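You operate a simulated robot arm through the tools that you are given. There is no shell and no other tool. Be economical: measure what you need, move in short steps, check, and stop when the job is done.

You run a simulated two-armed robot. Do the job below in one go: nothing can be reset, and whatever is moved stays where it is left.

TASK
Mark skis 57 and 62 out and lock the open bay.
Fine: both sliders at OUT, bar down, then the bolt shot; the other sliders and the skis stay.

Only the result counts: the job must be done as asked and must still hold three seconds after the hand-in. Knocking over, shifting, dropping, spilling or breaking anything else fails it.

THE ROBOT
Two 6-joint arms with fingered hands on one trunk, on a base that drives. Base frame: it is fixed to the floor where the robot stands at the start and does not move with it; the origin is under the middle of the robot, x ahead of it, y to its left, z up. Lengths are in cm, angles in degrees, forces in N, time in s.
The left shoulder is at the start at [5, 17, 106], the right one opposite. With the tool pointing down near the work surface each hand reaches from about 48 to 56 cm from the robot's upright axis, wherever it stands, measured 20 degrees to its own side. Places, roughly: brake lever [10, -130, 80]; green ski [25, -125, 75]; left bolt [70, 20, 80]; left locking bar [60, 60, 80]; orange ski [50, -125, 75]; right bolt [80, 10, 80]; right locking bar [100, -60, 110]; ski cart [30, -120, 40]; slider fifty-nine [80, 0, 110]; slider fifty-seven [80, 0, 120]; slider fifty-six [70, 10, 100]; slider sixty-five [80, 0, 100]; slider sixty-two [80, 0, 100]; slider twenty-nine [70, 10, 100]; slider twenty-seven [70, 10, 110]; slider twenty-six [70, 10, 120]. Payload 3.5 kg a hand.
Tool frame (each hand has its own): the origin (TCP) lies between the finger pads and is the grasp point; the fingertips stand 2.6 cm ahead of it; z points along the fingers, y is the line along which they close. The gripper opens to 13.2 cm. The gripper's body begins 7.3 cm behind the TCP. The gripper is a hand of 3 fingers: y runs from the thumb to the fingers, the wrist lies at [0, 0, -23.4] in the tool frame.
Orientation is that of the tool frame in the base frame, as a unit quaternion [x, y, z, w]. With the fingers straight down and closing along the base's y, the tool's x points along the base's -x, its y along +y and its z along -z.

THE INTERFACE
- The arms move only by the tool jog_arm. It takes "left_motion", "right_motion" or both (then of equal length, played together; a hand with none holds still); each is a list of rows, each a list of 6 numbers: the shift along the tool's x, y, z in units of 300 mm (1.0 is 300 mm), then the turn, a rotation vector about the tool's x, y, z in units of 120 degrees (1.0 is 120 degrees). In form: [[dx, dy, dz, wx, wy, wz], ...]. A call has 1 to 12 rows; each row is the pose to reach, as a shift and turn from the pose commanded when the call began, along the tool's axes at that moment. A call with a number of a shift or a turn outside -1 to 1 is refused whole. Each row takes 0.2 s and may step no farther than 5 cm and 8.6 degrees from the row before; otherwise, the whole call is refused. A pose out of reach is approached as far as the arm can. The call stops where the force on the tool passes 70 N (or 10 N more than at its start, if that is more) or the arm is blocked; 0.2 s more then pass. In this call time passes only in rows, and 0.2 s behind the last. The reply holds the time, the measured pose of the TCP, the force on the tool along the base axes, the opening and the grip force, in the units named above and with some noise, with the torque about the TCP (base axes, N m) and any sound that the robot's microphone picked up, and new pictures: "views" is both (left out), scene, wrist or none (wrist: the cameras of the hands that moved).
- Cameras (640 x 400 px; columns grow to the right, rows downward): "scene" is now at [4.16, 0.61, 165.24]; the picture's right is [0.09, -1.00, 0.00], its down [-0.70, -0.07, -0.71] and it looks along [0.70, 0.07, -0.71] (base axes); focal length 280 px, centre (320, 200). "left" rides on the left gripper at [-6.2, 0.3, -9.2] in its tool frame; the picture's right is [-0.05, -1.00, 0.00], its down [0.83, -0.04, -0.55] and it looks along [0.55, -0.03, 0.83] (tool axes); focal length 230 px, centre (320, 200). "right" rides on the right gripper at [6.2, 0.3, -9.2] in its tool frame; the picture's right is [-0.05, 1.00, 0.00], its down [-0.83, -0.04, -0.56] and it looks along [-0.56, -0.03, 0.83] (tool axes); focal length 230 px, centre (320, 200). There is no depth. A picture from a camera that has moved, and an enlarged one, comes with that camera's place and axes in the base frame and with its lens.
- slide_trunk(by): slides the trunk up (or, below 0, down) by that many cm; the arms and the scene camera ride with it, the base frame stays. It gives what a move gives, with no picture.
- roll_base(legs): drives the robot by 1 to 6 legs, each [ahead, left, turn to the left] in cm, cm and degrees, along the robot's own axes; the way and the turn of a leg run together, so that a leg with both is an arc; at most 150 cm and 180 degrees a leg. The arms and the cameras ride along, it lands a little off, and it stops where it bumps. It gives what a move gives, and a new picture of the scene camera.
- curl_fingers(finger1, finger2, thumb_bend, hand): sets how far each is bent, from 0 (flat) to 100 (curled in); at 30 the hand is open as for a grip, at 70 the pads meet at the TCP. One left out holds its place. A second passes; each finger stops where it meets its share of the squeeze, and holds until it gets a number again. It is the only way to open and close the hand. It gives what a move gives, with no picture; readings hold the bend of each and the force on the fingers (four entries, about 0 where the hand has none), thumb and palm.
- aim_head(pan, tilt): turns the head with the scene camera to pan (to the left, within 86 degrees either way) and tilt (down, from -29 to 69), counted from straight ahead of the robot. It gives what a move gives, and a new picture of the scene camera.
- inspect(camera, box): a new picture of the part [left, top, right, bottom] of that camera's present view, enlarged. It takes no simulated time.
- sign_off(): hands the job in; it is judged then, once.

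Go step by step. Nothing tells you exact positions but the pictures and the camera data: compare them with the known pose of the tool, close in by small moves and look again before you grip or let go. The budget is 120 turns and 260 pictures, counting those below and the enlarged ones. Unless the task says otherwise, let go and move clear before handing in, and close with one line.

The tools are called after ">>>" as name(argument=value, ...) on one line, values as JSON. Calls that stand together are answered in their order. jog_arm: Moves the arms, as the interface text tells. Its arguments: {"type":"object","properties":{"left_motion":{"type":"array","items":{"type":"array","items":{"type":"number"}}},"right_motion":{"type":"array","items":{"type":"array","items":{"type":"number"}}},"views":{"type":"string","enum":["both","scene","wrist","none"]}},"required":[]} The other tools are called the same way: slide_trunk (by) slides the trunk up or down; curl_fingers (finger1, finger2, thumb_bend, hand) moves the fingers one by one; roll_base (legs) drives the base; aim_head (pan, tilt) turns the head that bears the scene camera; inspect (camera, box) takes an enlarged picture of a part of a camera's view; sign_off () hands the job in.

At the start:

```text
time: 0.0
left_eef_pos: [66.19, 9.77, 99.9]
left_tool_rot: [0.0, 1.0, 0.0, 0.0]
left_contact_force: [1.1, 0.4, 0.2]
left_ft_torque: [0.04, 0.01, -0.02]
left_gripper_width: 13.16
left_grip_force: 0.1
left_shape: jaw
left_bend: [30.0, 30.0, 30.0]
left_finger forces: [0.0, 0.0, 0.1, 0.0, 0.0, 0.0]
right_eef_pos: [51.67, -33.27, 114.94]
right_tool_rot: [-0.001, 1.0, 0.0, 0.0]
right_contact_force: [-0.4, -0.1, 0.5]
right_ft_torque: [0.0, 0.0, -0.01]
right_gripper_width: 13.21
right_grip_force: 0.1
right_shape: jaw
right_bend: [30.0, 30.0, 30.0]
right_finger forces: [0.1, 0.0, 0.1, 0.0, 0.0, 0.0]
trunk travel left (down, up): [-67.5, 3.5]
robot x, y, heading: [0.03, 0.35, -0.2]
head pan, tilt: [5.3, 44.9]
```

scene: 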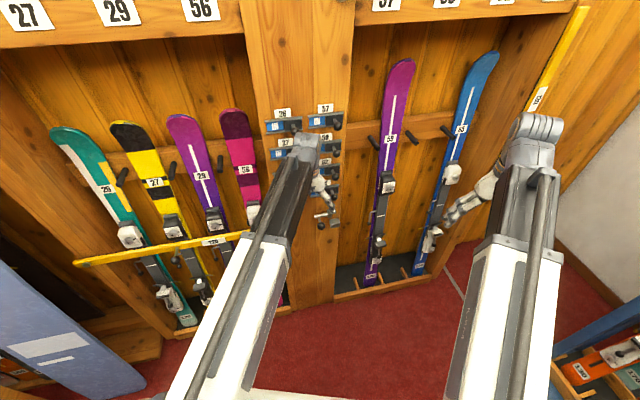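
right: 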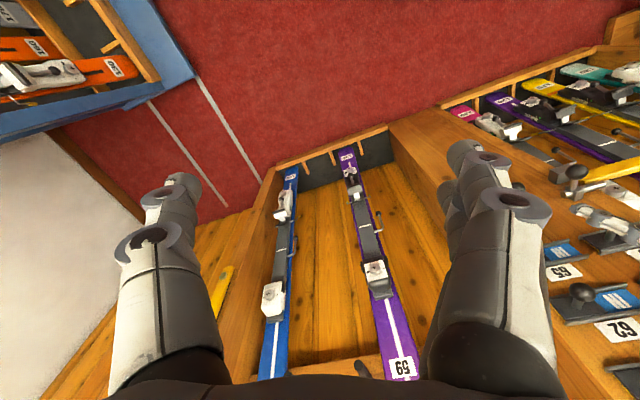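
left: 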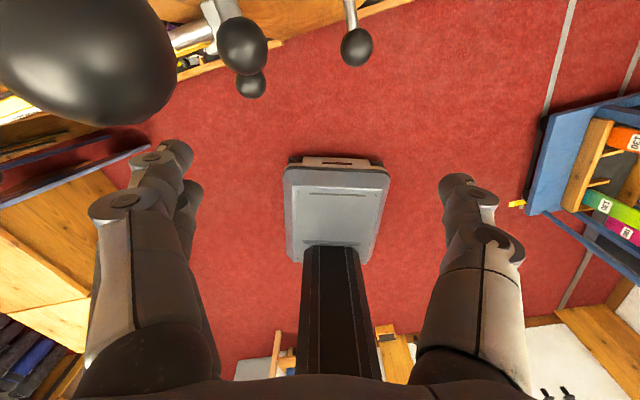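

I see a ski rack with two bays and a central post carrying the sliders; the left bay's bar is down, the right bay's yellow bar is up. I'll zoom in on the post and the right bar.

>>> inspect(camera="scene", box=[250, 90, 370, 240])

>>> aim_head(pan=-25, tilt=25)

```text
2.67 times, centred on (310, 165) of scene
camera zoom: at [4.16, 0.61, 165.24], right [0.09, -1.0, 0.0], down [-0.7, -0.07, -0.71], along [0.7, 0.07, -0.71], focal length 748 px, centre (347, 293)
```

zoom: 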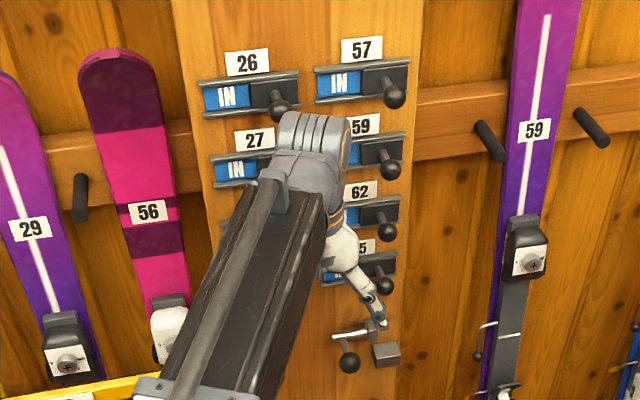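

```text
time: 0.9
left_eef_pos: [66.16, 9.77, 99.9]
left_tool_rot: [0.0, 1.0, 0.001, 0.0]
left_contact_force: [0.6, -0.6, -0.8]
left_ft_torque: [0.0, -0.03, 0.0]
left_gripper_width: 13.18
left_grip_force: 0.1
left_shape: jaw
left_bend: [30.0, 30.0, 30.0]
left_finger forces: [0.1, 0.0, 0.1, 0.0, 0.0, 0.0]
right_eef_pos: [51.63, -33.42, 115.01]
right_tool_rot: [-0.001, 1.0, 0.0, 0.0]
right_contact_force: [-0.3, 0.6, -0.6]
right_ft_torque: [-0.02, -0.01, 0.02]
right_gripper_width: 13.19
right_grip_force: 0.0
right_shape: jaw
right_bend: [30.0, 30.0, 30.0]
right_finger forces: [0.1, 0.0, 0.0, 0.1, 0.0, 0.0]
trunk travel left (down, up): [-67.5, 3.5]
robot x, y, heading: [-0.02, 0.01, 0.1]
head pan, tilt: [-25.0, 25.0]
camera scene: at [4.41, -4.03, 168.29], right [-0.42, -0.91, 0.0], down [-0.38, 0.18, -0.91], along [0.82, -0.38, -0.42], focal length 280 px, centre (320, 200)
```

scene: 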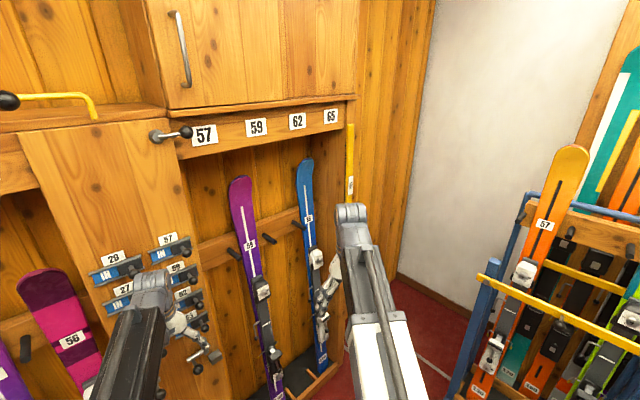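

The arms hide the hardware. I'll back away and look.

>>> roll_base(legs=[[-35, 0, 0]])

>>> aim_head(pan=-8, tilt=28)

```text
time: 3.2
left_eef_pos: [30.81, 10.11, 100.12]
left_tool_rot: [-0.003, 1.0, 0.0, 0.001]
left_contact_force: [-1.6, -0.1, 0.3]
left_ft_torque: [-0.06, -0.04, 0.0]
left_gripper_width: 13.22
left_grip_force: 0.1
left_shape: jaw
left_bend: [30.0, 30.0, 30.0]
left_finger forces: [0.0, 0.0, 0.0, 0.0, 0.0, 0.0]
right_eef_pos: [16.5, -33.1, 115.01]
right_tool_rot: [-0.005, 1.0, 0.0, 0.0]
right_contact_force: [-0.3, -0.2, -0.6]
right_ft_torque: [0.0, 0.01, -0.01]
right_gripper_width: 13.2
right_grip_force: 0.1
right_shape: jaw
right_bend: [30.0, 30.0, 30.0]
right_finger forces: [0.1, 0.0, 0.0, 0.0, 0.1, 0.1]
trunk travel left (down, up): [-67.5, 3.5]
robot x, y, heading: [-35.14, 0.15, 0.2]
head pan, tilt: [-25.0, 25.0]
camera scene: at [-31.0, -4.12, 168.3], right [-0.42, -0.91, 0.0], down [-0.38, 0.18, -0.91], along [0.82, -0.38, -0.42], focal length 280 px, centre (320, 200)
```

scene: 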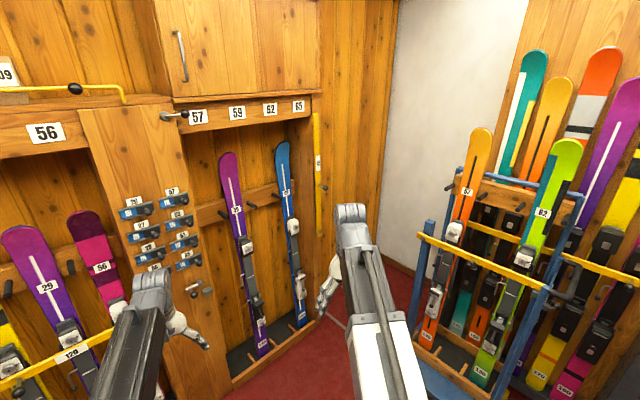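

```text
time: 4.0
left_eef_pos: [30.85, 10.13, 100.06]
left_tool_rot: [-0.003, 1.0, 0.0, 0.001]
left_contact_force: [0.3, 0.4, -0.1]
left_ft_torque: [-0.01, -0.01, 0.01]
left_gripper_width: 13.18
left_grip_force: 0.0
left_shape: jaw
left_bend: [30.0, 30.0, 30.0]
left_finger forces: [0.0, 0.0, 0.0, 0.0, 0.0, 0.0]
right_eef_pos: [16.73, -33.08, 114.96]
right_tool_rot: [-0.004, 1.0, 0.0, 0.0]
right_contact_force: [-0.2, 0.3, -0.5]
right_ft_torque: [0.04, 0.02, -0.01]
right_gripper_width: 13.21
right_grip_force: 0.1
right_shape: jaw
right_bend: [30.0, 30.0, 30.0]
right_finger forces: [0.0, 0.0, 0.0, 0.1, 0.1, 0.0]
trunk travel left (down, up): [-67.5, 3.5]
robot x, y, heading: [-35.41, -0.06, 0.3]
head pan, tilt: [-8.0, 28.0]
camera scene: at [-30.24, -1.5, 167.81], right [-0.13, -0.99, 0.0], down [-0.47, 0.06, -0.88], along [0.88, -0.12, -0.47], focal length 280 px, centre (320, 200)
```

scene: 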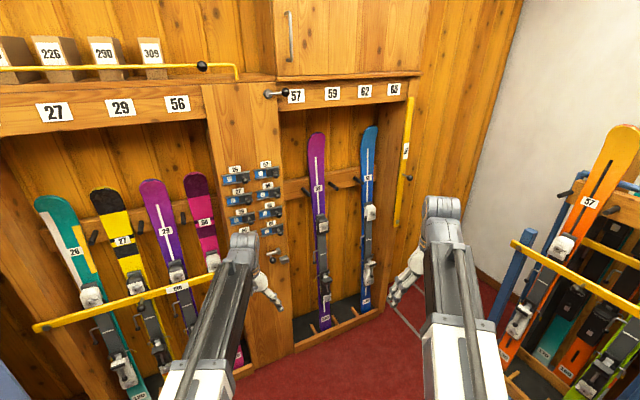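

>>> inspect(camera="scene", box=[205, 155, 305, 270])

>>> inspect(camera="scene", box=[360, 80, 440, 300])

>>> inspect(camera="scene", box=[200, 60, 300, 120])

>>> inspect(camera="scene", box=[230, 230, 300, 320])

```text
3.48 times, centred on (255, 212) of scene
camera zoom: at [-30.24, -1.5, 167.81], right [-0.13, -0.99, 0.0], down [-0.47, 0.06, -0.88], along [0.88, -0.12, -0.47], focal length 975 px, centre (546, 156)
```

zoom: 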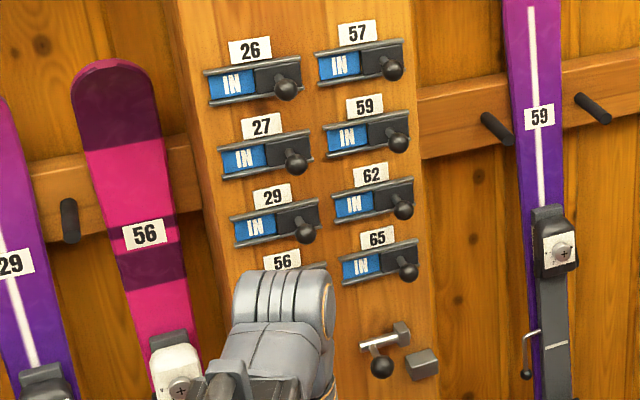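

```text
1.82 times, centred on (400, 190) of scene
camera zoom: at [-30.24, -1.5, 167.81], right [-0.13, -0.99, 0.0], down [-0.47, 0.06, -0.88], along [0.88, -0.12, -0.47], focal length 510 px, centre (174, 218)
```

zoom: 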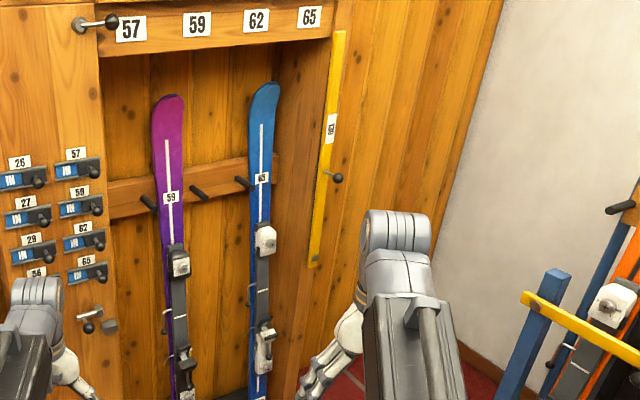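

```text
6.40 times, centred on (250, 90) of scene
camera zoom: at [-30.24, -1.5, 167.81], right [-0.13, -0.99, 0.0], down [-0.47, 0.06, -0.88], along [0.88, -0.12, -0.47], focal length 1794 px, centre (768, 904)
```

zoom: 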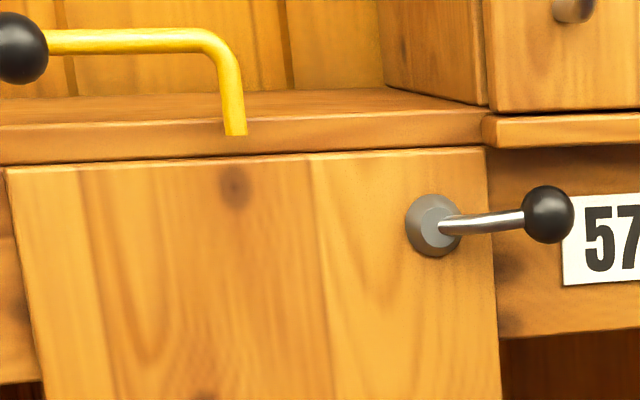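

```text
4.44 times, centred on (265, 275) of scene
camera zoom: at [-30.24, -1.5, 167.81], right [-0.13, -0.99, 0.0], down [-0.47, 0.06, -0.88], along [0.88, -0.12, -0.47], focal length 1246 px, centre (564, -133)
```

zoom: 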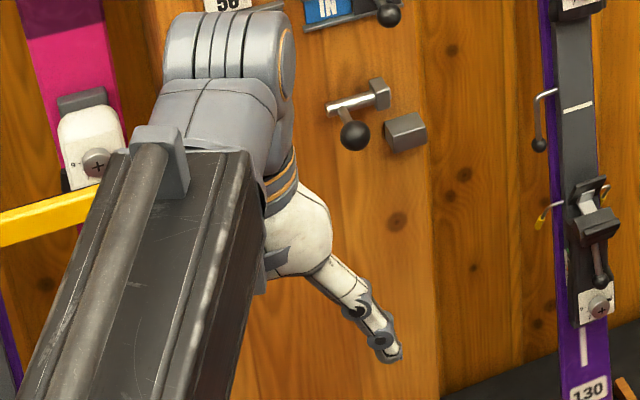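

The right bay's bar (yellow, upright, handle about [88,-61,114]) is the open one. The sliders at 57 and 62 are at IN, with their knobs about [76,2,123] and [76,2,105]. I'll close the left hand into a pusher and pitch it to point forward.

>>> curl_fingers(hand="left", finger1=70, finger2=70, thumb_bend=70)

>>> jog_arm(left_motion=[[-0.111, 0, -0.008, 0, -0.0683, 0], [-0.22, 0, -0.032, 0, -0.1367, 0], [-0.325, 0, -0.071, 0, -0.205, 0], [-0.4225, 0, -0.124, 0, -0.2733, 0], [-0.512, 0, -0.191, 0, -0.3417, 0], [-0.59, 0, -0.27, 0, -0.41, 0], [-0.657, 0, -0.36, 0, -0.4783, 0], [-0.71, 0, -0.458, 0, -0.5467, 0], [-0.749, 0, -0.562, 0, -0.615, 0], [-0.772, 0, -0.671, 0, -0.6833, 0], [-0.78, 0, -0.78, 0, -0.75, 0]])

```text
time: 5.0
left_eef_pos: [30.85, 10.0, 100.03]
left_tool_rot: [-0.003, 1.0, 0.0, 0.0]
left_contact_force: [0.8, -0.2, 0.2]
left_ft_torque: [-0.02, -0.03, -0.03]
left_gripper_width: 0.63
left_grip_force: 0.0
left_shape: fingers
left_bend: [70.0, 70.0, 70.0]
left_finger forces: [0.1, 0.0, 0.0, 0.0, 0.0, 0.0]
right_eef_pos: [16.55, -33.1, 115.06]
right_tool_rot: [-0.004, 1.0, 0.0, 0.0]
right_contact_force: [0.3, 1.0, 0.0]
right_ft_torque: [0.02, 0.05, 0.01]
right_gripper_width: 13.2
right_grip_force: 0.0
right_shape: jaw
right_bend: [30.0, 30.0, 30.0]
right_finger forces: [0.1, 0.1, 0.0, 0.1, 0.0, 0.0]
trunk travel left (down, up): [-67.5, 3.5]
robot x, y, heading: [-35.73, -0.17, 0.3]
head pan, tilt: [-8.0, 28.0]
```

```text
time: 7.4
left_eef_pos: [54.04, 10.04, 123.52]
left_tool_rot: [-0.002, 0.706, 0.001, 0.708]
left_contact_force: [0.3, 0.3, 0.2]
left_ft_torque: [-0.03, 0.0, 0.01]
left_gripper_width: 0.59
left_grip_force: 0.1
left_shape: fingers
left_bend: [70.0, 70.0, 70.0]
left_finger forces: [0.0, 0.1, 0.1, 0.0, 0.0, 0.0]
right_eef_pos: [16.47, -33.08, 114.96]
right_tool_rot: [-0.004, 1.0, 0.0, 0.0]
right_contact_force: [0.0, -0.2, 0.6]
right_ft_torque: [0.04, -0.01, 0.0]
right_gripper_width: 13.18
right_grip_force: 0.1
right_shape: jaw
right_bend: [30.0, 30.0, 30.0]
right_finger forces: [0.0, 0.0, 0.1, 0.1, 0.0, 0.0]
trunk travel left (down, up): [-67.5, 3.5]
robot x, y, heading: [-34.91, -0.28, 0.4]
head pan, tilt: [-8.0, 28.0]
camera scene: at [-30.24, -1.5, 167.81], right [-0.13, -0.99, 0.0], down [-0.47, 0.06, -0.88], along [0.88, -0.12, -0.47], focal length 280 px, centre (320, 200)
camera left: at [45.01, 10.46, 129.74], right [0.0, -1.0, 0.05], down [-0.55, -0.05, -0.83], along [0.83, -0.03, -0.55], focal length 230 px, centre (320, 200)
```

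scene: 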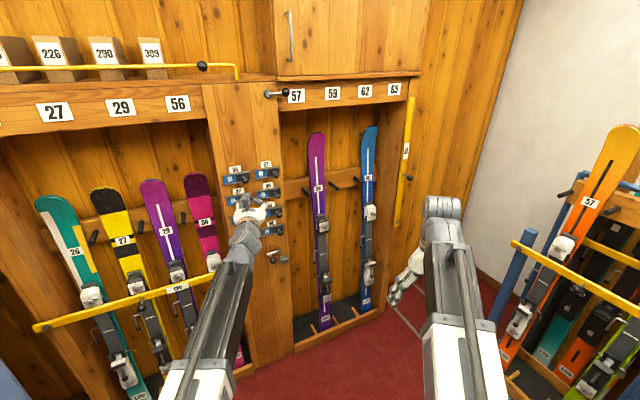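
left: 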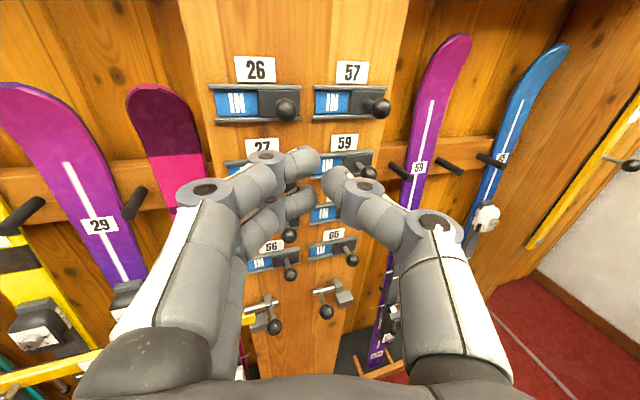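

The forward-pointing left hand works, and by triangulation knob 57 is at about [75, 2.3, 123.7]. I'll narrow the hand so it straddles the knob, line up in y and drive closer.

>>> jog_arm(left_motion=[[0, -0.086, -0.089, 0, 0, 0], [0, -0.172, -0.178, 0, 0, 0], [0, -0.257, -0.267, 0, 0, 0]], views="none")

>>> curl_fingers(hand="left", finger1=54, finger2=54, thumb_bend=54)

>>> roll_base(legs=[[20, 0, 0]])

>>> inspect(camera="left", box=[0, 0, 640, 400])

```text
time: 8.2
left_eef_pos: [46.11, 2.53, 123.54]
left_tool_rot: [-0.002, 0.706, 0.003, 0.708]
left_contact_force: [0.1, 0.2, 0.7]
left_ft_torque: [-0.03, -0.01, -0.01]
left_gripper_width: 0.59
left_grip_force: 0.1
left_shape: fingers
left_bend: [70.0, 70.0, 70.0]
left_finger forces: [0.0, 0.1, 0.0, 0.0, 0.1, 0.0]
right_eef_pos: [16.57, -33.13, 114.94]
right_tool_rot: [-0.005, 1.0, 0.0, 0.001]
right_contact_force: [0.3, -0.1, 0.1]
right_ft_torque: [0.03, -0.02, 0.02]
right_gripper_width: 13.18
right_grip_force: 0.0
right_shape: jaw
right_bend: [30.0, 30.0, 30.0]
right_finger forces: [0.0, 0.0, 0.0, 0.1, 0.0, 0.1]
trunk travel left (down, up): [-67.5, 3.5]
robot x, y, heading: [-35.59, -0.17, 0.6]
head pan, tilt: [-8.0, 28.0]
```

```text
time: 9.2
left_eef_pos: [46.15, 2.5, 123.48]
left_tool_rot: [-0.002, 0.707, 0.002, 0.707]
left_contact_force: [0.4, 0.9, -0.2]
left_ft_torque: [0.01, -0.02, 0.0]
left_gripper_width: 5.39
left_grip_force: 0.1
left_shape: fingers
left_bend: [54.0, 54.0, 54.0]
left_finger forces: [0.1, 0.1, 0.1, 0.1, 0.1, 0.0]
right_eef_pos: [16.48, -33.13, 115.02]
right_tool_rot: [-0.005, 1.0, 0.001, 0.0]
right_contact_force: [1.0, -0.3, 0.0]
right_ft_torque: [0.01, 0.01, -0.03]
right_gripper_width: 13.17
right_grip_force: 0.0
right_shape: jaw
right_bend: [30.0, 30.0, 30.0]
right_finger forces: [0.0, 0.1, 0.0, 0.1, 0.1, 0.1]
trunk travel left (down, up): [-67.5, 3.5]
robot x, y, heading: [-35.14, 0.23, 0.6]
head pan, tilt: [-8.0, 28.0]
```

```text
time: 10.8
left_eef_pos: [65.7, 2.42, 123.62]
left_tool_rot: [-0.001, 0.708, 0.002, 0.707]
left_contact_force: [0.3, -0.2, 0.1]
left_ft_torque: [0.01, -0.03, 0.0]
left_gripper_width: 5.4
left_grip_force: 0.0
left_shape: fingers
left_bend: [54.0, 54.0, 54.0]
left_finger forces: [0.0, 0.0, 0.0, 0.0, 0.0, 0.0]
right_eef_pos: [36.16, -33.14, 114.78]
right_tool_rot: [-0.002, 1.0, -0.001, 0.001]
right_contact_force: [-0.2, 0.1, 0.0]
right_ft_torque: [0.01, 0.02, 0.04]
right_gripper_width: 13.17
right_grip_force: 0.0
right_shape: jaw
right_bend: [30.0, 30.0, 30.0]
right_finger forces: [0.1, 0.0, 0.0, 0.0, 0.0, 0.1]
trunk travel left (down, up): [-67.5, 3.5]
robot x, y, heading: [-15.55, 0.24, 0.5]
head pan, tilt: [-8.0, 28.0]
camera scene: at [-10.54, -1.42, 167.8], right [-0.14, -0.99, 0.0], down [-0.47, 0.06, -0.88], along [0.87, -0.12, -0.47], focal length 280 px, centre (320, 200)
```

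scene: 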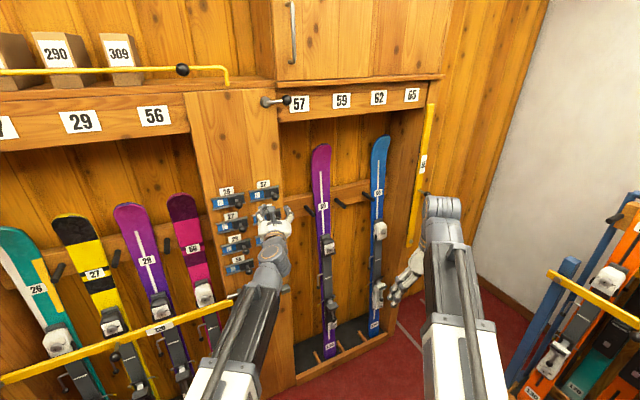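

```text
1.00 times, centred on (320, 200) of left (not enlarged: the box is as wide or as high as the picture)
camera zoom: at [56.72, 2.68, 129.66], right [0.0, -1.0, 0.05], down [-0.56, -0.04, -0.83], along [0.83, -0.03, -0.55], focal length 230 px, centre (320, 200)
```

zoom: 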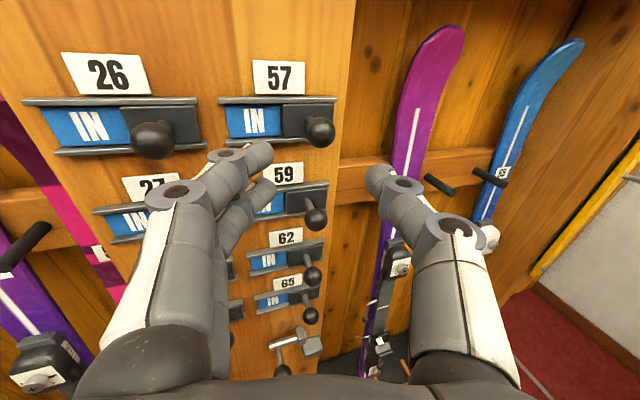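

The knob is centred between fingers and thumb. Next I advance about 8 cm.

>>> jog_arm(left_motion=[[-0.01, 0, 0.1, 0, 0, 0], [-0.02, 0, 0.2, 0, 0, 0], [-0.02, 0, 0.277, 0, 0, 0]], views="wrist")

```text
time: 11.6
left_eef_pos: [74.25, 2.5, 124.1]
left_tool_rot: [-0.001, 0.708, 0.0, 0.707]
left_contact_force: [0.3, 0.3, 0.1]
left_ft_torque: [-0.02, -0.01, 0.01]
left_gripper_width: 5.4
left_grip_force: 0.0
left_shape: fingers
left_bend: [54.0, 54.0, 54.0]
left_finger forces: [0.1, 0.1, 0.0, 0.0, 0.1, 0.1]
right_eef_pos: [36.11, -33.29, 115.06]
right_tool_rot: [-0.002, 1.0, 0.0, 0.0]
right_contact_force: [0.4, -0.1, 1.0]
right_ft_torque: [-0.02, 0.02, 0.01]
right_gripper_width: 13.21
right_grip_force: 0.0
right_shape: jaw
right_bend: [30.0, 30.0, 30.0]
right_finger forces: [0.1, 0.1, 0.1, 0.0, 0.1, 0.1]
trunk travel left (down, up): [-67.5, 3.5]
robot x, y, heading: [-15.8, 0.05, 0.2]
head pan, tilt: [-8.0, 28.0]
camera left: at [65.16, 2.72, 130.23], right [0.0, -1.0, 0.05], down [-0.55, -0.04, -0.83], along [0.83, -0.03, -0.55], focal length 230 px, centre (320, 200)
```

left: 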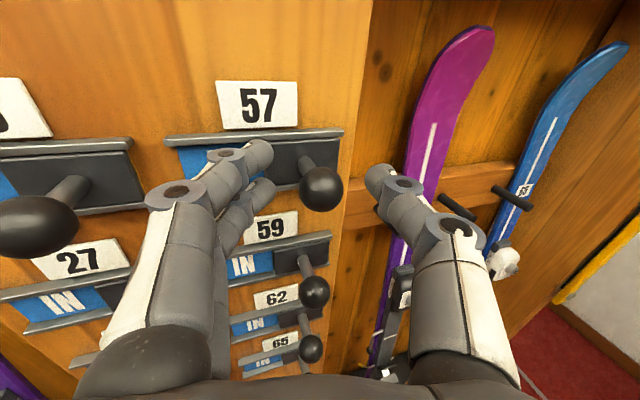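

The knob is between the pads. I'll go 1.2 cm further and close on it.

>>> jog_arm(left_motion=[[0, 0, 0.04, 0, 0, 0]], views="none")

>>> curl_fingers(hand="left", finger1=68, finger2=68, thumb_bend=68)

>>> jog_arm(left_motion=[[0, 0.03, 0, 0, 0, 0], [0, 0.06, 0, 0, 0, 0]], views="wrist")

```text
time: 12.0
left_eef_pos: [75.27, 2.44, 124.17]
left_tool_rot: [-0.001, 0.707, 0.001, 0.707]
left_contact_force: [0.2, -0.1, 0.3]
left_ft_torque: [-0.01, 0.02, 0.01]
left_gripper_width: 5.4
left_grip_force: 0.0
left_shape: fingers
left_bend: [54.0, 54.0, 54.0]
left_finger forces: [0.1, 0.0, 0.1, 0.0, 0.1, 0.0]
right_eef_pos: [36.03, -33.21, 115.02]
right_tool_rot: [-0.003, 1.0, 0.0, 0.0]
right_contact_force: [0.2, 0.5, 0.9]
right_ft_torque: [0.02, 0.05, -0.01]
right_gripper_width: 13.19
right_grip_force: 0.1
right_shape: jaw
right_bend: [30.0, 30.0, 30.0]
right_finger forces: [0.0, 0.1, 0.0, 0.1, 0.0, 0.0]
trunk travel left (down, up): [-67.5, 3.5]
robot x, y, heading: [-15.94, 0.06, 0.5]
head pan, tilt: [-8.0, 28.0]
```

```text
time: 13.0
left_eef_pos: [75.32, 2.4, 124.15]
left_tool_rot: [-0.001, 0.707, 0.001, 0.707]
left_contact_force: [1.5, -1.1, 1.0]
left_ft_torque: [-0.01, 0.0, 0.02]
left_gripper_width: 1.48
left_grip_force: 2.6
left_shape: fingers
left_bend: [68.0, 65.0, 67.0]
left_finger forces: [0.0, 2.2, 0.1, 0.0, 3.3, 0.0]
right_eef_pos: [36.03, -33.11, 115.07]
right_tool_rot: [-0.002, 1.0, 0.0, 0.0]
right_contact_force: [0.0, 0.2, 0.1]
right_ft_torque: [0.0, -0.01, 0.01]
right_gripper_width: 13.19
right_grip_force: 0.1
right_shape: jaw
right_bend: [30.0, 30.0, 30.0]
right_finger forces: [0.0, 0.1, 0.0, 0.0, 0.0, 0.1]
trunk travel left (down, up): [-67.5, 3.5]
robot x, y, heading: [-15.83, -0.46, 0.2]
head pan, tilt: [-8.0, 28.0]
```

```text
time: 13.6
left_eef_pos: [75.22, 4.26, 124.13]
left_tool_rot: [-0.002, 0.707, 0.002, 0.707]
left_contact_force: [-5.8, 0.6, -0.6]
left_ft_torque: [-0.03, 0.07, 0.08]
left_gripper_width: 1.46
left_grip_force: 3.9
left_shape: fingers
left_bend: [68.0, 68.0, 67.0]
left_finger forces: [0.0, 5.0, 0.0, 0.0, 2.9, 0.1]
right_eef_pos: [35.99, -33.19, 115.0]
right_tool_rot: [-0.003, 1.0, 0.0, 0.001]
right_contact_force: [0.1, 0.3, 0.3]
right_ft_torque: [0.0, 0.0, -0.05]
right_gripper_width: 13.2
right_grip_force: 0.0
right_shape: jaw
right_bend: [30.0, 30.0, 30.0]
right_finger forces: [0.0, 0.1, 0.0, 0.0, 0.0, 0.0]
trunk travel left (down, up): [-67.5, 3.5]
robot x, y, heading: [-15.94, 0.35, -0.0]
head pan, tilt: [-8.0, 28.0]
camera left: at [66.09, 4.6, 130.33], right [0.0, -1.0, 0.05], down [-0.55, -0.05, -0.83], along [0.83, -0.03, -0.55], focal length 230 px, centre (320, 200)
```

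left: 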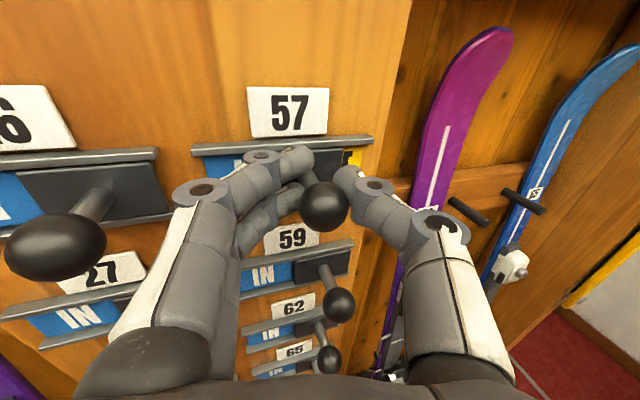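

The slider moves with the knob and yellow is starting to show on the right. I'll continue to the left stop.

>>> jog_arm(left_motion=[[0, 0.03, 0, 0, 0, 0], [0, 0.06, 0, 0, 0, 0], [0, 0.085, 0, 0, 0, 0], [0, 0.11, 0, 0, 0, 0]], views="wrist")

```text
time: 14.6
left_eef_pos: [74.99, 7.59, 124.37]
left_tool_rot: [-0.001, 0.706, 0.001, 0.708]
left_contact_force: [-6.1, -2.8, 0.3]
left_ft_torque: [0.01, 0.11, 0.07]
left_gripper_width: 1.46
left_grip_force: 4.3
left_shape: fingers
left_bend: [68.0, 68.0, 67.0]
left_finger forces: [0.0, 4.6, 0.0, 0.1, 4.4, 0.0]
right_eef_pos: [36.01, -33.21, 115.06]
right_tool_rot: [-0.002, 1.0, 0.0, 0.001]
right_contact_force: [0.7, 0.8, 0.2]
right_ft_torque: [0.02, -0.04, -0.01]
right_gripper_width: 13.15
right_grip_force: 0.1
right_shape: jaw
right_bend: [30.0, 30.0, 30.0]
right_finger forces: [0.0, 0.0, 0.1, 0.0, 0.0, 0.0]
trunk travel left (down, up): [-67.5, 3.5]
robot x, y, heading: [-15.71, 0.13, 0.1]
head pan, tilt: [-8.0, 28.0]
camera left: at [66.03, 7.9, 130.43], right [0.0, -1.0, 0.05], down [-0.55, -0.05, -0.83], along [0.83, -0.03, -0.55], focal length 230 px, centre (320, 200)
```

left: 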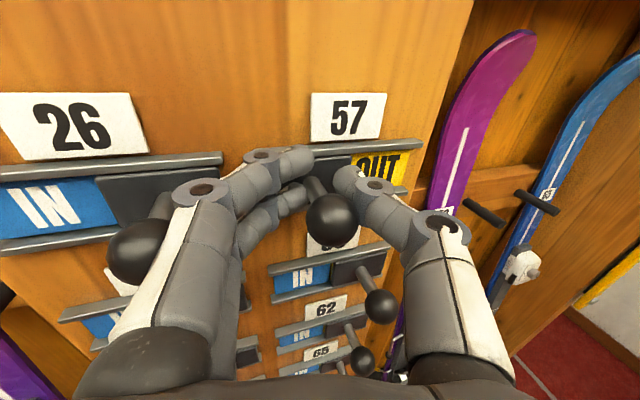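

>>> jog_arm(left_motion=[[0, 0.02, 0, 0, 0, 0]], views="wrist")

>>> inspect(camera="scene", box=[200, 165, 320, 250])

```text
time: 15.0
left_eef_pos: [75.02, 7.89, 124.31]
left_tool_rot: [0.0, 0.706, 0.001, 0.708]
left_contact_force: [-3.7, -6.8, 0.9]
left_ft_torque: [-0.01, 0.06, -0.02]
left_gripper_width: 1.55
left_grip_force: 5.2
left_shape: fingers
left_bend: [68.0, 68.0, 67.0]
left_finger forces: [0.1, 2.8, 0.1, 0.1, 6.5, 0.0]
right_eef_pos: [36.04, -33.33, 114.93]
right_tool_rot: [-0.003, 1.0, 0.0, 0.001]
right_contact_force: [0.2, 0.0, 0.4]
right_ft_torque: [-0.02, -0.01, 0.03]
right_gripper_width: 13.21
right_grip_force: 0.1
right_shape: jaw
right_bend: [30.0, 30.0, 30.0]
right_finger forces: [0.0, 0.0, 0.0, 0.1, 0.0, 0.0]
trunk travel left (down, up): [-67.5, 3.5]
robot x, y, heading: [-15.77, 0.01, 0.1]
head pan, tilt: [-8.0, 28.0]
camera left: at [66.02, 8.27, 130.45], right [0.0, -1.0, 0.05], down [-0.55, -0.04, -0.83], along [0.83, -0.03, -0.55], focal length 230 px, centre (320, 200)
```

left: 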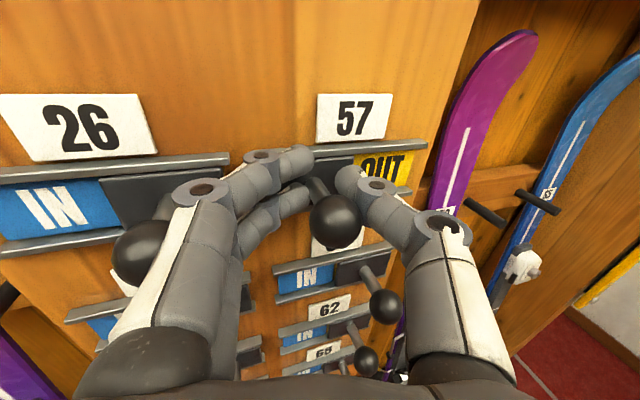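

```text
4.71 times, centred on (260, 208) of scene
camera zoom: at [-10.76, -1.49, 167.81], right [-0.14, -0.99, 0.0], down [-0.46, 0.06, -0.88], along [0.88, -0.12, -0.47], focal length 1320 px, centre (602, 165)
```

zoom: 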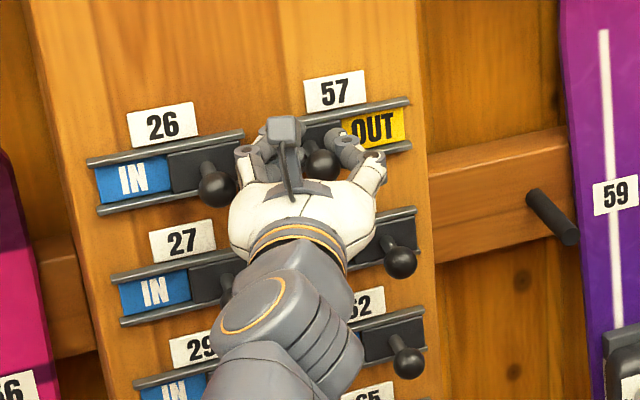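

Force is building along y, so slider 57 is at its stop with OUT showing. Knob 26 is close to my fingers, so I'll open only the thumb, slide up off the stem and back out.

>>> curl_fingers(hand="left", thumb_bend=50)

>>> jog_arm(left_motion=[[-0.06, 0, 0, 0, 0, 0], [-0.12, 0, 0, 0, 0, 0], [-0.17, 0, 0, 0, 0, 0], [-0.17, 0, -0.1, 0, 0, 0], [-0.17, 0, -0.25, 0, 0, 0]], views="wrist")

>>> inspect(camera="scene", box=[200, 165, 320, 250])

```text
time: 16.0
left_eef_pos: [75.09, 8.13, 124.19]
left_tool_rot: [-0.002, 0.707, 0.002, 0.707]
left_contact_force: [-0.3, -0.4, -0.5]
left_ft_torque: [-0.01, -0.02, -0.02]
left_gripper_width: 3.93
left_grip_force: 0.8
left_shape: fingers
left_bend: [68.0, 68.0, 50.0]
left_finger forces: [0.1, 0.6, 0.0, 0.0, 0.0, 0.0]
right_eef_pos: [36.12, -33.16, 114.95]
right_tool_rot: [-0.002, 1.0, 0.0, 0.001]
right_contact_force: [-0.4, 0.2, -0.8]
right_ft_torque: [0.03, 0.01, -0.01]
right_gripper_width: 13.17
right_grip_force: 0.0
right_shape: jaw
right_bend: [30.0, 30.0, 30.0]
right_finger forces: [0.1, 0.1, 0.0, 0.0, 0.0, 0.0]
trunk travel left (down, up): [-67.5, 3.5]
robot x, y, heading: [-15.74, 0.35, 0.3]
head pan, tilt: [-8.0, 28.0]
```

```text
time: 17.2
left_eef_pos: [67.64, 7.93, 129.6]
left_tool_rot: [-0.001, 0.707, 0.001, 0.707]
left_contact_force: [-0.7, 0.2, 0.5]
left_ft_torque: [0.02, 0.02, -0.03]
left_gripper_width: 3.9
left_grip_force: 0.0
left_shape: fingers
left_bend: [68.0, 68.0, 50.0]
left_finger forces: [0.1, 0.0, 0.0, 0.0, 0.1, 0.0]
right_eef_pos: [36.05, -33.21, 114.95]
right_tool_rot: [-0.003, 1.0, 0.0, 0.0]
right_contact_force: [-0.5, -0.3, 0.3]
right_ft_torque: [0.02, -0.01, 0.03]
right_gripper_width: 13.17
right_grip_force: 0.0
right_shape: jaw
right_bend: [30.0, 30.0, 30.0]
right_finger forces: [0.1, 0.1, 0.0, 0.0, 0.1, 0.1]
trunk travel left (down, up): [-67.5, 3.5]
robot x, y, heading: [-15.96, -0.06, 0.4]
head pan, tilt: [-8.0, 28.0]
camera left: at [58.62, 8.27, 135.73], right [0.0, -1.0, 0.05], down [-0.55, -0.04, -0.83], along [0.83, -0.03, -0.55], focal length 230 px, centre (320, 200)
```

left: 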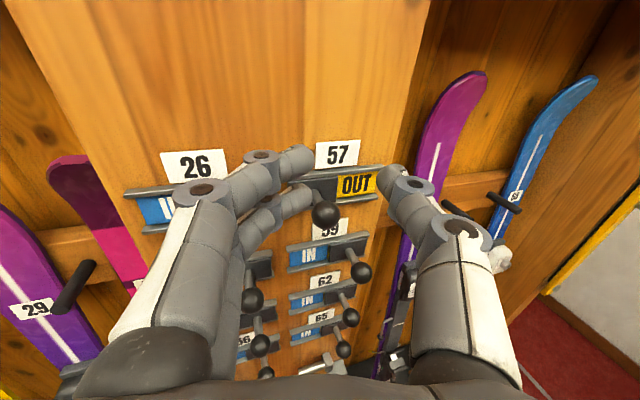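

```text
4.71 times, centred on (260, 208) of scene
camera zoom: at [-10.74, -1.41, 167.82], right [-0.14, -0.99, 0.0], down [-0.46, 0.06, -0.88], along [0.87, -0.12, -0.47], focal length 1320 px, centre (602, 165)
```

zoom: 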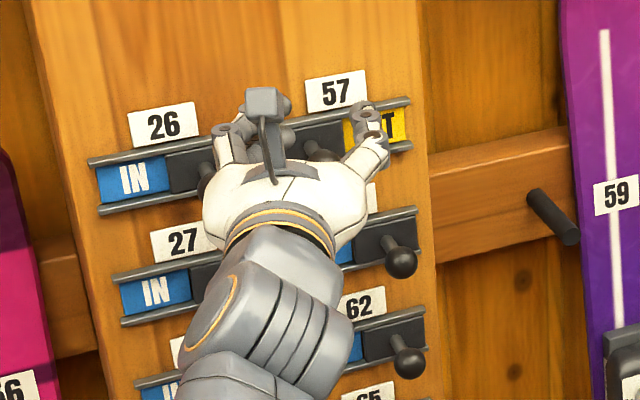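

Slider 57 reads OUT and 26 stays at IN. I'll move down in front of knob 62.

>>> curl_fingers(hand="left", finger1=54, finger2=54, thumb_bend=54)

>>> jog_arm(left_motion=[[0.13, -0.03, -0.02, 0, 0, 0], [0.26, -0.06, -0.05, 0, 0, 0], [0.39, -0.09, -0.07, 0, 0, 0], [0.52, -0.12, -0.07, 0, 0, 0], [0.65, -0.15, -0.07, 0, 0, 0], [0.79, -0.183, -0.07, 0, 0, 0]])

```text
time: 18.2
left_eef_pos: [67.77, 7.99, 129.61]
left_tool_rot: [-0.001, 0.707, 0.001, 0.707]
left_contact_force: [0.3, 0.1, 0.4]
left_ft_torque: [-0.02, -0.01, -0.01]
left_gripper_width: 5.43
left_grip_force: 0.0
left_shape: fingers
left_bend: [54.0, 54.0, 54.0]
left_finger forces: [0.0, 0.0, 0.0, 0.1, 0.1, 0.0]
right_eef_pos: [36.11, -33.23, 114.89]
right_tool_rot: [-0.002, 1.0, 0.0, 0.0]
right_contact_force: [0.8, 0.2, 0.1]
right_ft_torque: [-0.01, -0.02, 0.02]
right_gripper_width: 13.2
right_grip_force: 0.0
right_shape: jaw
right_bend: [30.0, 30.0, 30.0]
right_finger forces: [0.0, 0.0, 0.0, 0.0, 0.0, 0.0]
trunk travel left (down, up): [-67.5, 3.5]
robot x, y, heading: [-15.86, -0.17, 0.2]
head pan, tilt: [-8.0, 28.0]
```

```text
time: 19.6
left_eef_pos: [66.57, 3.42, 113.02]
left_tool_rot: [0.01, 0.74, 0.002, 0.673]
left_contact_force: [1.0, -1.1, -0.2]
left_ft_torque: [-0.01, -0.01, 0.01]
left_gripper_width: 5.41
left_grip_force: 0.0
left_shape: fingers
left_bend: [54.0, 54.0, 54.0]
left_finger forces: [0.1, 0.1, 0.0, 0.0, 0.0, 0.1]
left hand out of reach, approached as far as the arm can: row 3, 4, 5, 6
right_eef_pos: [36.09, -33.25, 114.99]
right_tool_rot: [-0.003, 1.0, 0.0, 0.001]
right_contact_force: [0.3, -0.5, 0.6]
right_ft_torque: [-0.01, 0.01, -0.01]
right_gripper_width: 13.19
right_grip_force: 0.0
right_shape: jaw
right_bend: [30.0, 30.0, 30.0]
right_finger forces: [0.0, 0.0, 0.0, 0.0, 0.0, 0.1]
trunk travel left (down, up): [-67.5, 3.5]
robot x, y, heading: [-15.67, 0.17, 0.3]
head pan, tilt: [-8.0, 28.0]
camera scene: at [-10.66, -1.42, 167.81], right [-0.14, -0.99, 0.0], down [-0.47, 0.06, -0.88], along [0.87, -0.12, -0.47], focal length 280 px, centre (320, 200)
camera left: at [58.09, 3.78, 120.1], right [-0.01, -1.0, 0.04], down [-0.63, -0.02, -0.77], along [0.78, -0.03, -0.63], focal length 230 px, centre (320, 200)
```

scene: 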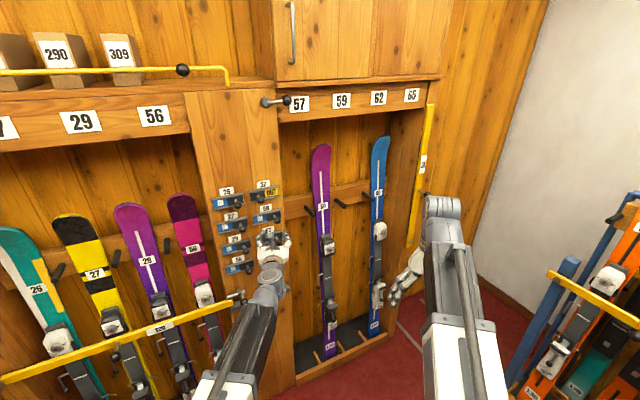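
left: 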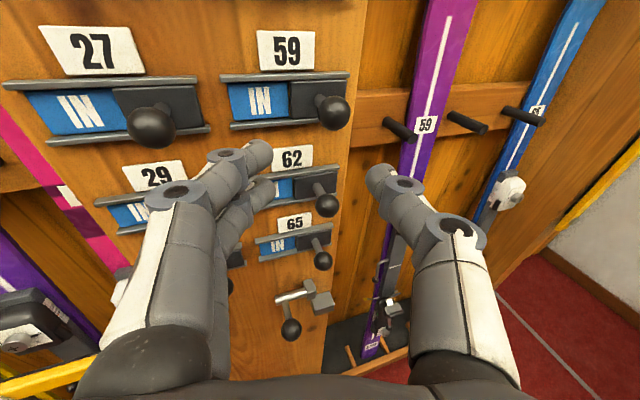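

The arm hits a joint limit there, so I'll lower the trunk instead.

>>> slide_trunk(by=-16)

>>> jog_arm(left_motion=[[-0.01, 0, 0, 0, 0, 0]], views="none")

```text
time: 21.4
left_eef_pos: [66.42, 3.52, 97.14]
left_tool_rot: [0.009, 0.74, 0.002, 0.673]
left_contact_force: [0.2, -0.6, 0.1]
left_ft_torque: [0.0, 0.02, -0.01]
left_gripper_width: 5.43
left_grip_force: 0.1
left_shape: fingers
left_bend: [54.0, 54.0, 54.0]
left_finger forces: [0.0, 0.0, 0.0, 0.0, 0.0, 0.0]
right_eef_pos: [36.12, -33.3, 99.03]
right_tool_rot: [-0.003, 1.0, 0.0, 0.001]
right_contact_force: [1.0, 0.2, 0.5]
right_ft_torque: [-0.01, 0.0, -0.03]
right_gripper_width: 13.18
right_grip_force: 0.1
right_shape: jaw
right_bend: [30.0, 30.0, 30.0]
right_finger forces: [0.1, 0.1, 0.1, 0.0, 0.1, 0.0]
trunk travel left (down, up): [-51.5, 19.5]
robot x, y, heading: [-16.11, 0.06, 0.1]
head pan, tilt: [-8.0, 28.0]
```

```text
time: 21.8
left_eef_pos: [66.53, 3.53, 97.37]
left_tool_rot: [0.008, 0.74, 0.003, 0.672]
left_contact_force: [0.3, 0.1, 0.0]
left_ft_torque: [0.02, 0.01, -0.03]
left_gripper_width: 5.44
left_grip_force: 0.2
left_shape: fingers
left_bend: [54.0, 54.0, 54.0]
left_finger forces: [0.0, 0.1, 0.1, 0.0, 0.1, 0.0]
right_eef_pos: [36.12, -33.16, 98.96]
right_tool_rot: [-0.003, 1.0, 0.0, 0.0]
right_contact_force: [-0.2, 0.8, -0.1]
right_ft_torque: [0.01, -0.03, 0.02]
right_gripper_width: 13.2
right_grip_force: 0.0
right_shape: jaw
right_bend: [30.0, 30.0, 30.0]
right_finger forces: [0.1, 0.0, 0.1, 0.1, 0.0, 0.1]
trunk travel left (down, up): [-51.5, 19.5]
robot x, y, heading: [-15.53, 0.21, 0.5]
head pan, tilt: [-8.0, 28.0]
```

>>> jog_arm(left_motion=[[-0.14, -0.02, -0.014, 0, -0.023, 0], [-0.279, -0.04, -0.027, 0, -0.046, 0]], views="wrist")

```text
time: 22.4
left_eef_pos: [66.58, 2.05, 106.0]
left_tool_rot: [0.009, 0.707, 0.002, 0.708]
left_contact_force: [0.5, 1.1, 0.1]
left_ft_torque: [0.02, 0.02, 0.0]
left_gripper_width: 5.42
left_grip_force: 0.1
left_shape: fingers
left_bend: [54.0, 54.0, 54.0]
left_finger forces: [0.1, 0.0, 0.0, 0.0, 0.1, 0.0]
right_eef_pos: [36.04, -33.15, 98.94]
right_tool_rot: [-0.003, 1.0, 0.0, 0.002]
right_contact_force: [0.2, 0.5, 0.1]
right_ft_torque: [0.0, 0.0, -0.03]
right_gripper_width: 13.19
right_grip_force: 0.0
right_shape: jaw
right_bend: [30.0, 30.0, 30.0]
right_finger forces: [0.0, 0.1, 0.1, 0.0, 0.0, 0.0]
trunk travel left (down, up): [-51.5, 19.5]
robot x, y, heading: [-16.09, 0.08, 0.2]
head pan, tilt: [-8.0, 28.0]
camera left: at [57.58, 2.3, 112.12], right [-0.01, -1.0, 0.04], down [-0.55, -0.02, -0.83], along [0.83, -0.03, -0.55], focal length 230 px, centre (320, 200)
```

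left: 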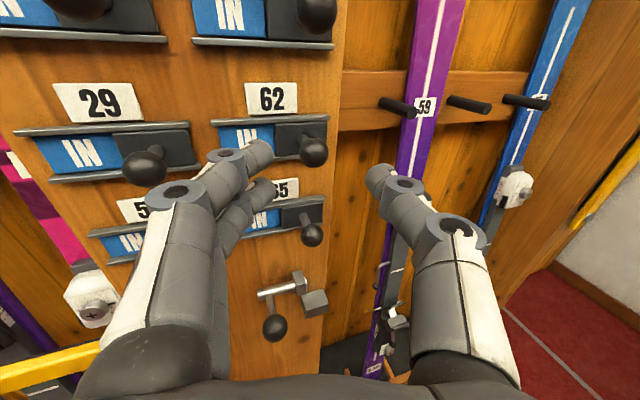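

Same geometry again: knob 62 is at about [75, 2.35, 105.3]. I'll advance, close and slide it left.

>>> jog_arm(left_motion=[[0.02, 0.01, 0.1, 0, 0, 0], [0.02, 0.01, 0.2, 0, 0, 0], [0.02, 0.01, 0.288, 0, 0, 0]], views="wrist")

>>> curl_fingers(hand="left", finger1=68, finger2=68, thumb_bend=68)

>>> jog_arm(left_motion=[[0, 0.03, 0, 0, 0, 0], [0, 0.06, 0, 0, 0, 0], [0, 0.09, 0, 0, 0, 0], [0, 0.12, 0, 0, 0, 0], [0, 0.15, 0, 0, 0, 0]], views="wrist")

```text
time: 23.2
left_eef_pos: [75.28, 2.42, 105.42]
left_tool_rot: [0.009, 0.707, 0.002, 0.708]
left_contact_force: [-0.3, -0.2, 0.2]
left_ft_torque: [0.0, 0.03, 0.0]
left_gripper_width: 5.44
left_grip_force: 0.1
left_shape: fingers
left_bend: [54.0, 54.0, 54.0]
left_finger forces: [0.0, 0.0, 0.0, 0.0, 0.0, 0.0]
right_eef_pos: [36.13, -33.18, 98.96]
right_tool_rot: [-0.003, 1.0, 0.0, 0.0]
right_contact_force: [-0.3, -0.9, -0.5]
right_ft_torque: [0.0, 0.01, 0.0]
right_gripper_width: 13.17
right_grip_force: 0.1
right_shape: jaw
right_bend: [30.0, 30.0, 30.0]
right_finger forces: [0.1, 0.0, 0.1, 0.0, 0.0, 0.0]
trunk travel left (down, up): [-51.5, 19.5]
robot x, y, heading: [-15.77, -0.06, 0.6]
head pan, tilt: [-8.0, 28.0]
camera left: at [66.18, 2.77, 111.58], right [-0.01, -1.0, 0.04], down [-0.55, -0.02, -0.83], along [0.83, -0.03, -0.55], focal length 230 px, centre (320, 200)
```

left: 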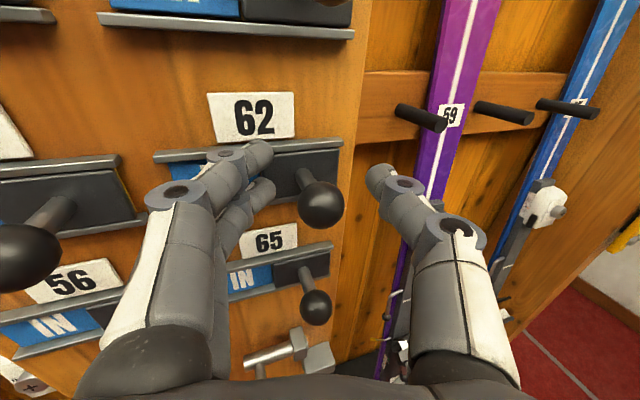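

```text
time: 24.2
left_eef_pos: [75.19, 2.37, 105.36]
left_tool_rot: [0.009, 0.707, 0.002, 0.708]
left_contact_force: [1.9, -1.2, 1.7]
left_ft_torque: [0.0, -0.03, 0.03]
left_gripper_width: 1.49
left_grip_force: 2.8
left_shape: fingers
left_bend: [68.0, 65.0, 67.0]
left_finger forces: [0.1, 2.0, 0.1, 0.0, 3.1, 0.1]
right_eef_pos: [36.12, -33.29, 99.02]
right_tool_rot: [-0.002, 1.0, -0.001, 0.001]
right_contact_force: [0.5, 0.0, 0.0]
right_ft_torque: [0.0, 0.03, -0.01]
right_gripper_width: 13.16
right_grip_force: 0.1
right_shape: jaw
right_bend: [30.0, 30.0, 30.0]
right_finger forces: [0.1, 0.0, 0.0, 0.1, 0.0, 0.0]
trunk travel left (down, up): [-51.5, 19.5]
robot x, y, heading: [-16.11, -0.01, 0.5]
head pan, tilt: [-8.0, 28.0]
```

```text
time: 25.4
left_eef_pos: [75.1, 6.8, 105.25]
left_tool_rot: [0.009, 0.707, 0.002, 0.708]
left_contact_force: [-6.1, -2.2, -0.1]
left_ft_torque: [-0.07, 0.09, 0.04]
left_gripper_width: 1.48
left_grip_force: 4.8
left_shape: fingers
left_bend: [68.0, 68.0, 67.0]
left_finger forces: [0.0, 4.3, 0.0, 0.0, 4.8, 0.0]
right_eef_pos: [36.01, -33.25, 98.98]
right_tool_rot: [-0.003, 1.0, 0.0, 0.002]
right_contact_force: [-0.3, 0.0, 0.5]
right_ft_torque: [-0.04, -0.01, 0.0]
right_gripper_width: 13.21
right_grip_force: 0.0
right_shape: jaw
right_bend: [30.0, 30.0, 30.0]
right_finger forces: [0.1, 0.1, 0.1, 0.0, 0.0, 0.0]
trunk travel left (down, up): [-51.5, 19.5]
robot x, y, heading: [-16.06, 0.05, 0.1]
head pan, tilt: [-8.0, 28.0]
camera left: at [66.06, 7.16, 111.51], right [-0.01, -1.0, 0.04], down [-0.55, -0.02, -0.83], along [0.83, -0.03, -0.55], focal length 230 px, centre (320, 200)
```

left: 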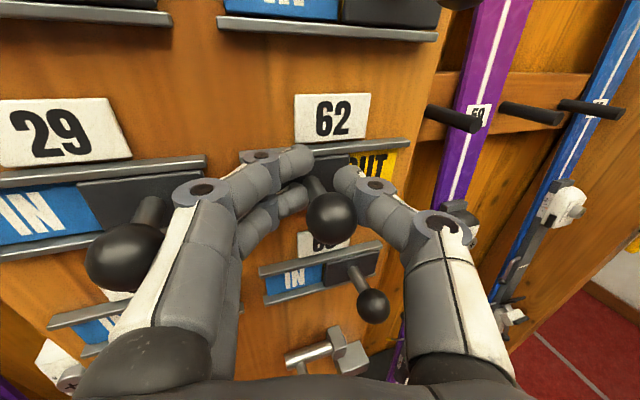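

Nearly there; 1.2 cm more to the stop, then release with the thumb and slip upwards.

>>> jog_arm(left_motion=[[0, 0.025, 0, 0, 0, 0], [0, 0.042, 0, 0, 0, 0]], views="wrist")

```text
time: 26.0
left_eef_pos: [75.12, 7.92, 105.45]
left_tool_rot: [0.009, 0.706, 0.002, 0.708]
left_contact_force: [-5.4, -5.5, 1.4]
left_ft_torque: [-0.05, 0.03, 0.07]
left_gripper_width: 1.56
left_grip_force: 5.1
left_shape: fingers
left_bend: [68.0, 68.0, 67.0]
left_finger forces: [0.1, 2.8, 0.0, 0.1, 6.6, 0.0]
right_eef_pos: [36.02, -33.25, 99.11]
right_tool_rot: [-0.003, 1.0, 0.0, 0.001]
right_contact_force: [-0.6, 0.6, -0.2]
right_ft_torque: [-0.01, -0.01, -0.01]
right_gripper_width: 13.2
right_grip_force: 0.1
right_shape: jaw
right_bend: [30.0, 30.0, 30.0]
right_finger forces: [0.0, 0.0, 0.0, 0.0, 0.0, 0.1]
trunk travel left (down, up): [-51.5, 19.5]
robot x, y, heading: [-15.37, -0.26, 0.0]
head pan, tilt: [-8.0, 28.0]
camera left: at [66.04, 8.32, 111.55], right [-0.01, -1.0, 0.04], down [-0.55, -0.02, -0.83], along [0.83, -0.03, -0.55], focal length 230 px, centre (320, 200)
```

left: 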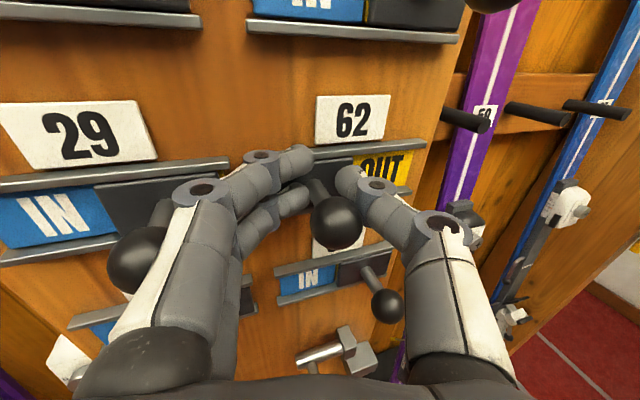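

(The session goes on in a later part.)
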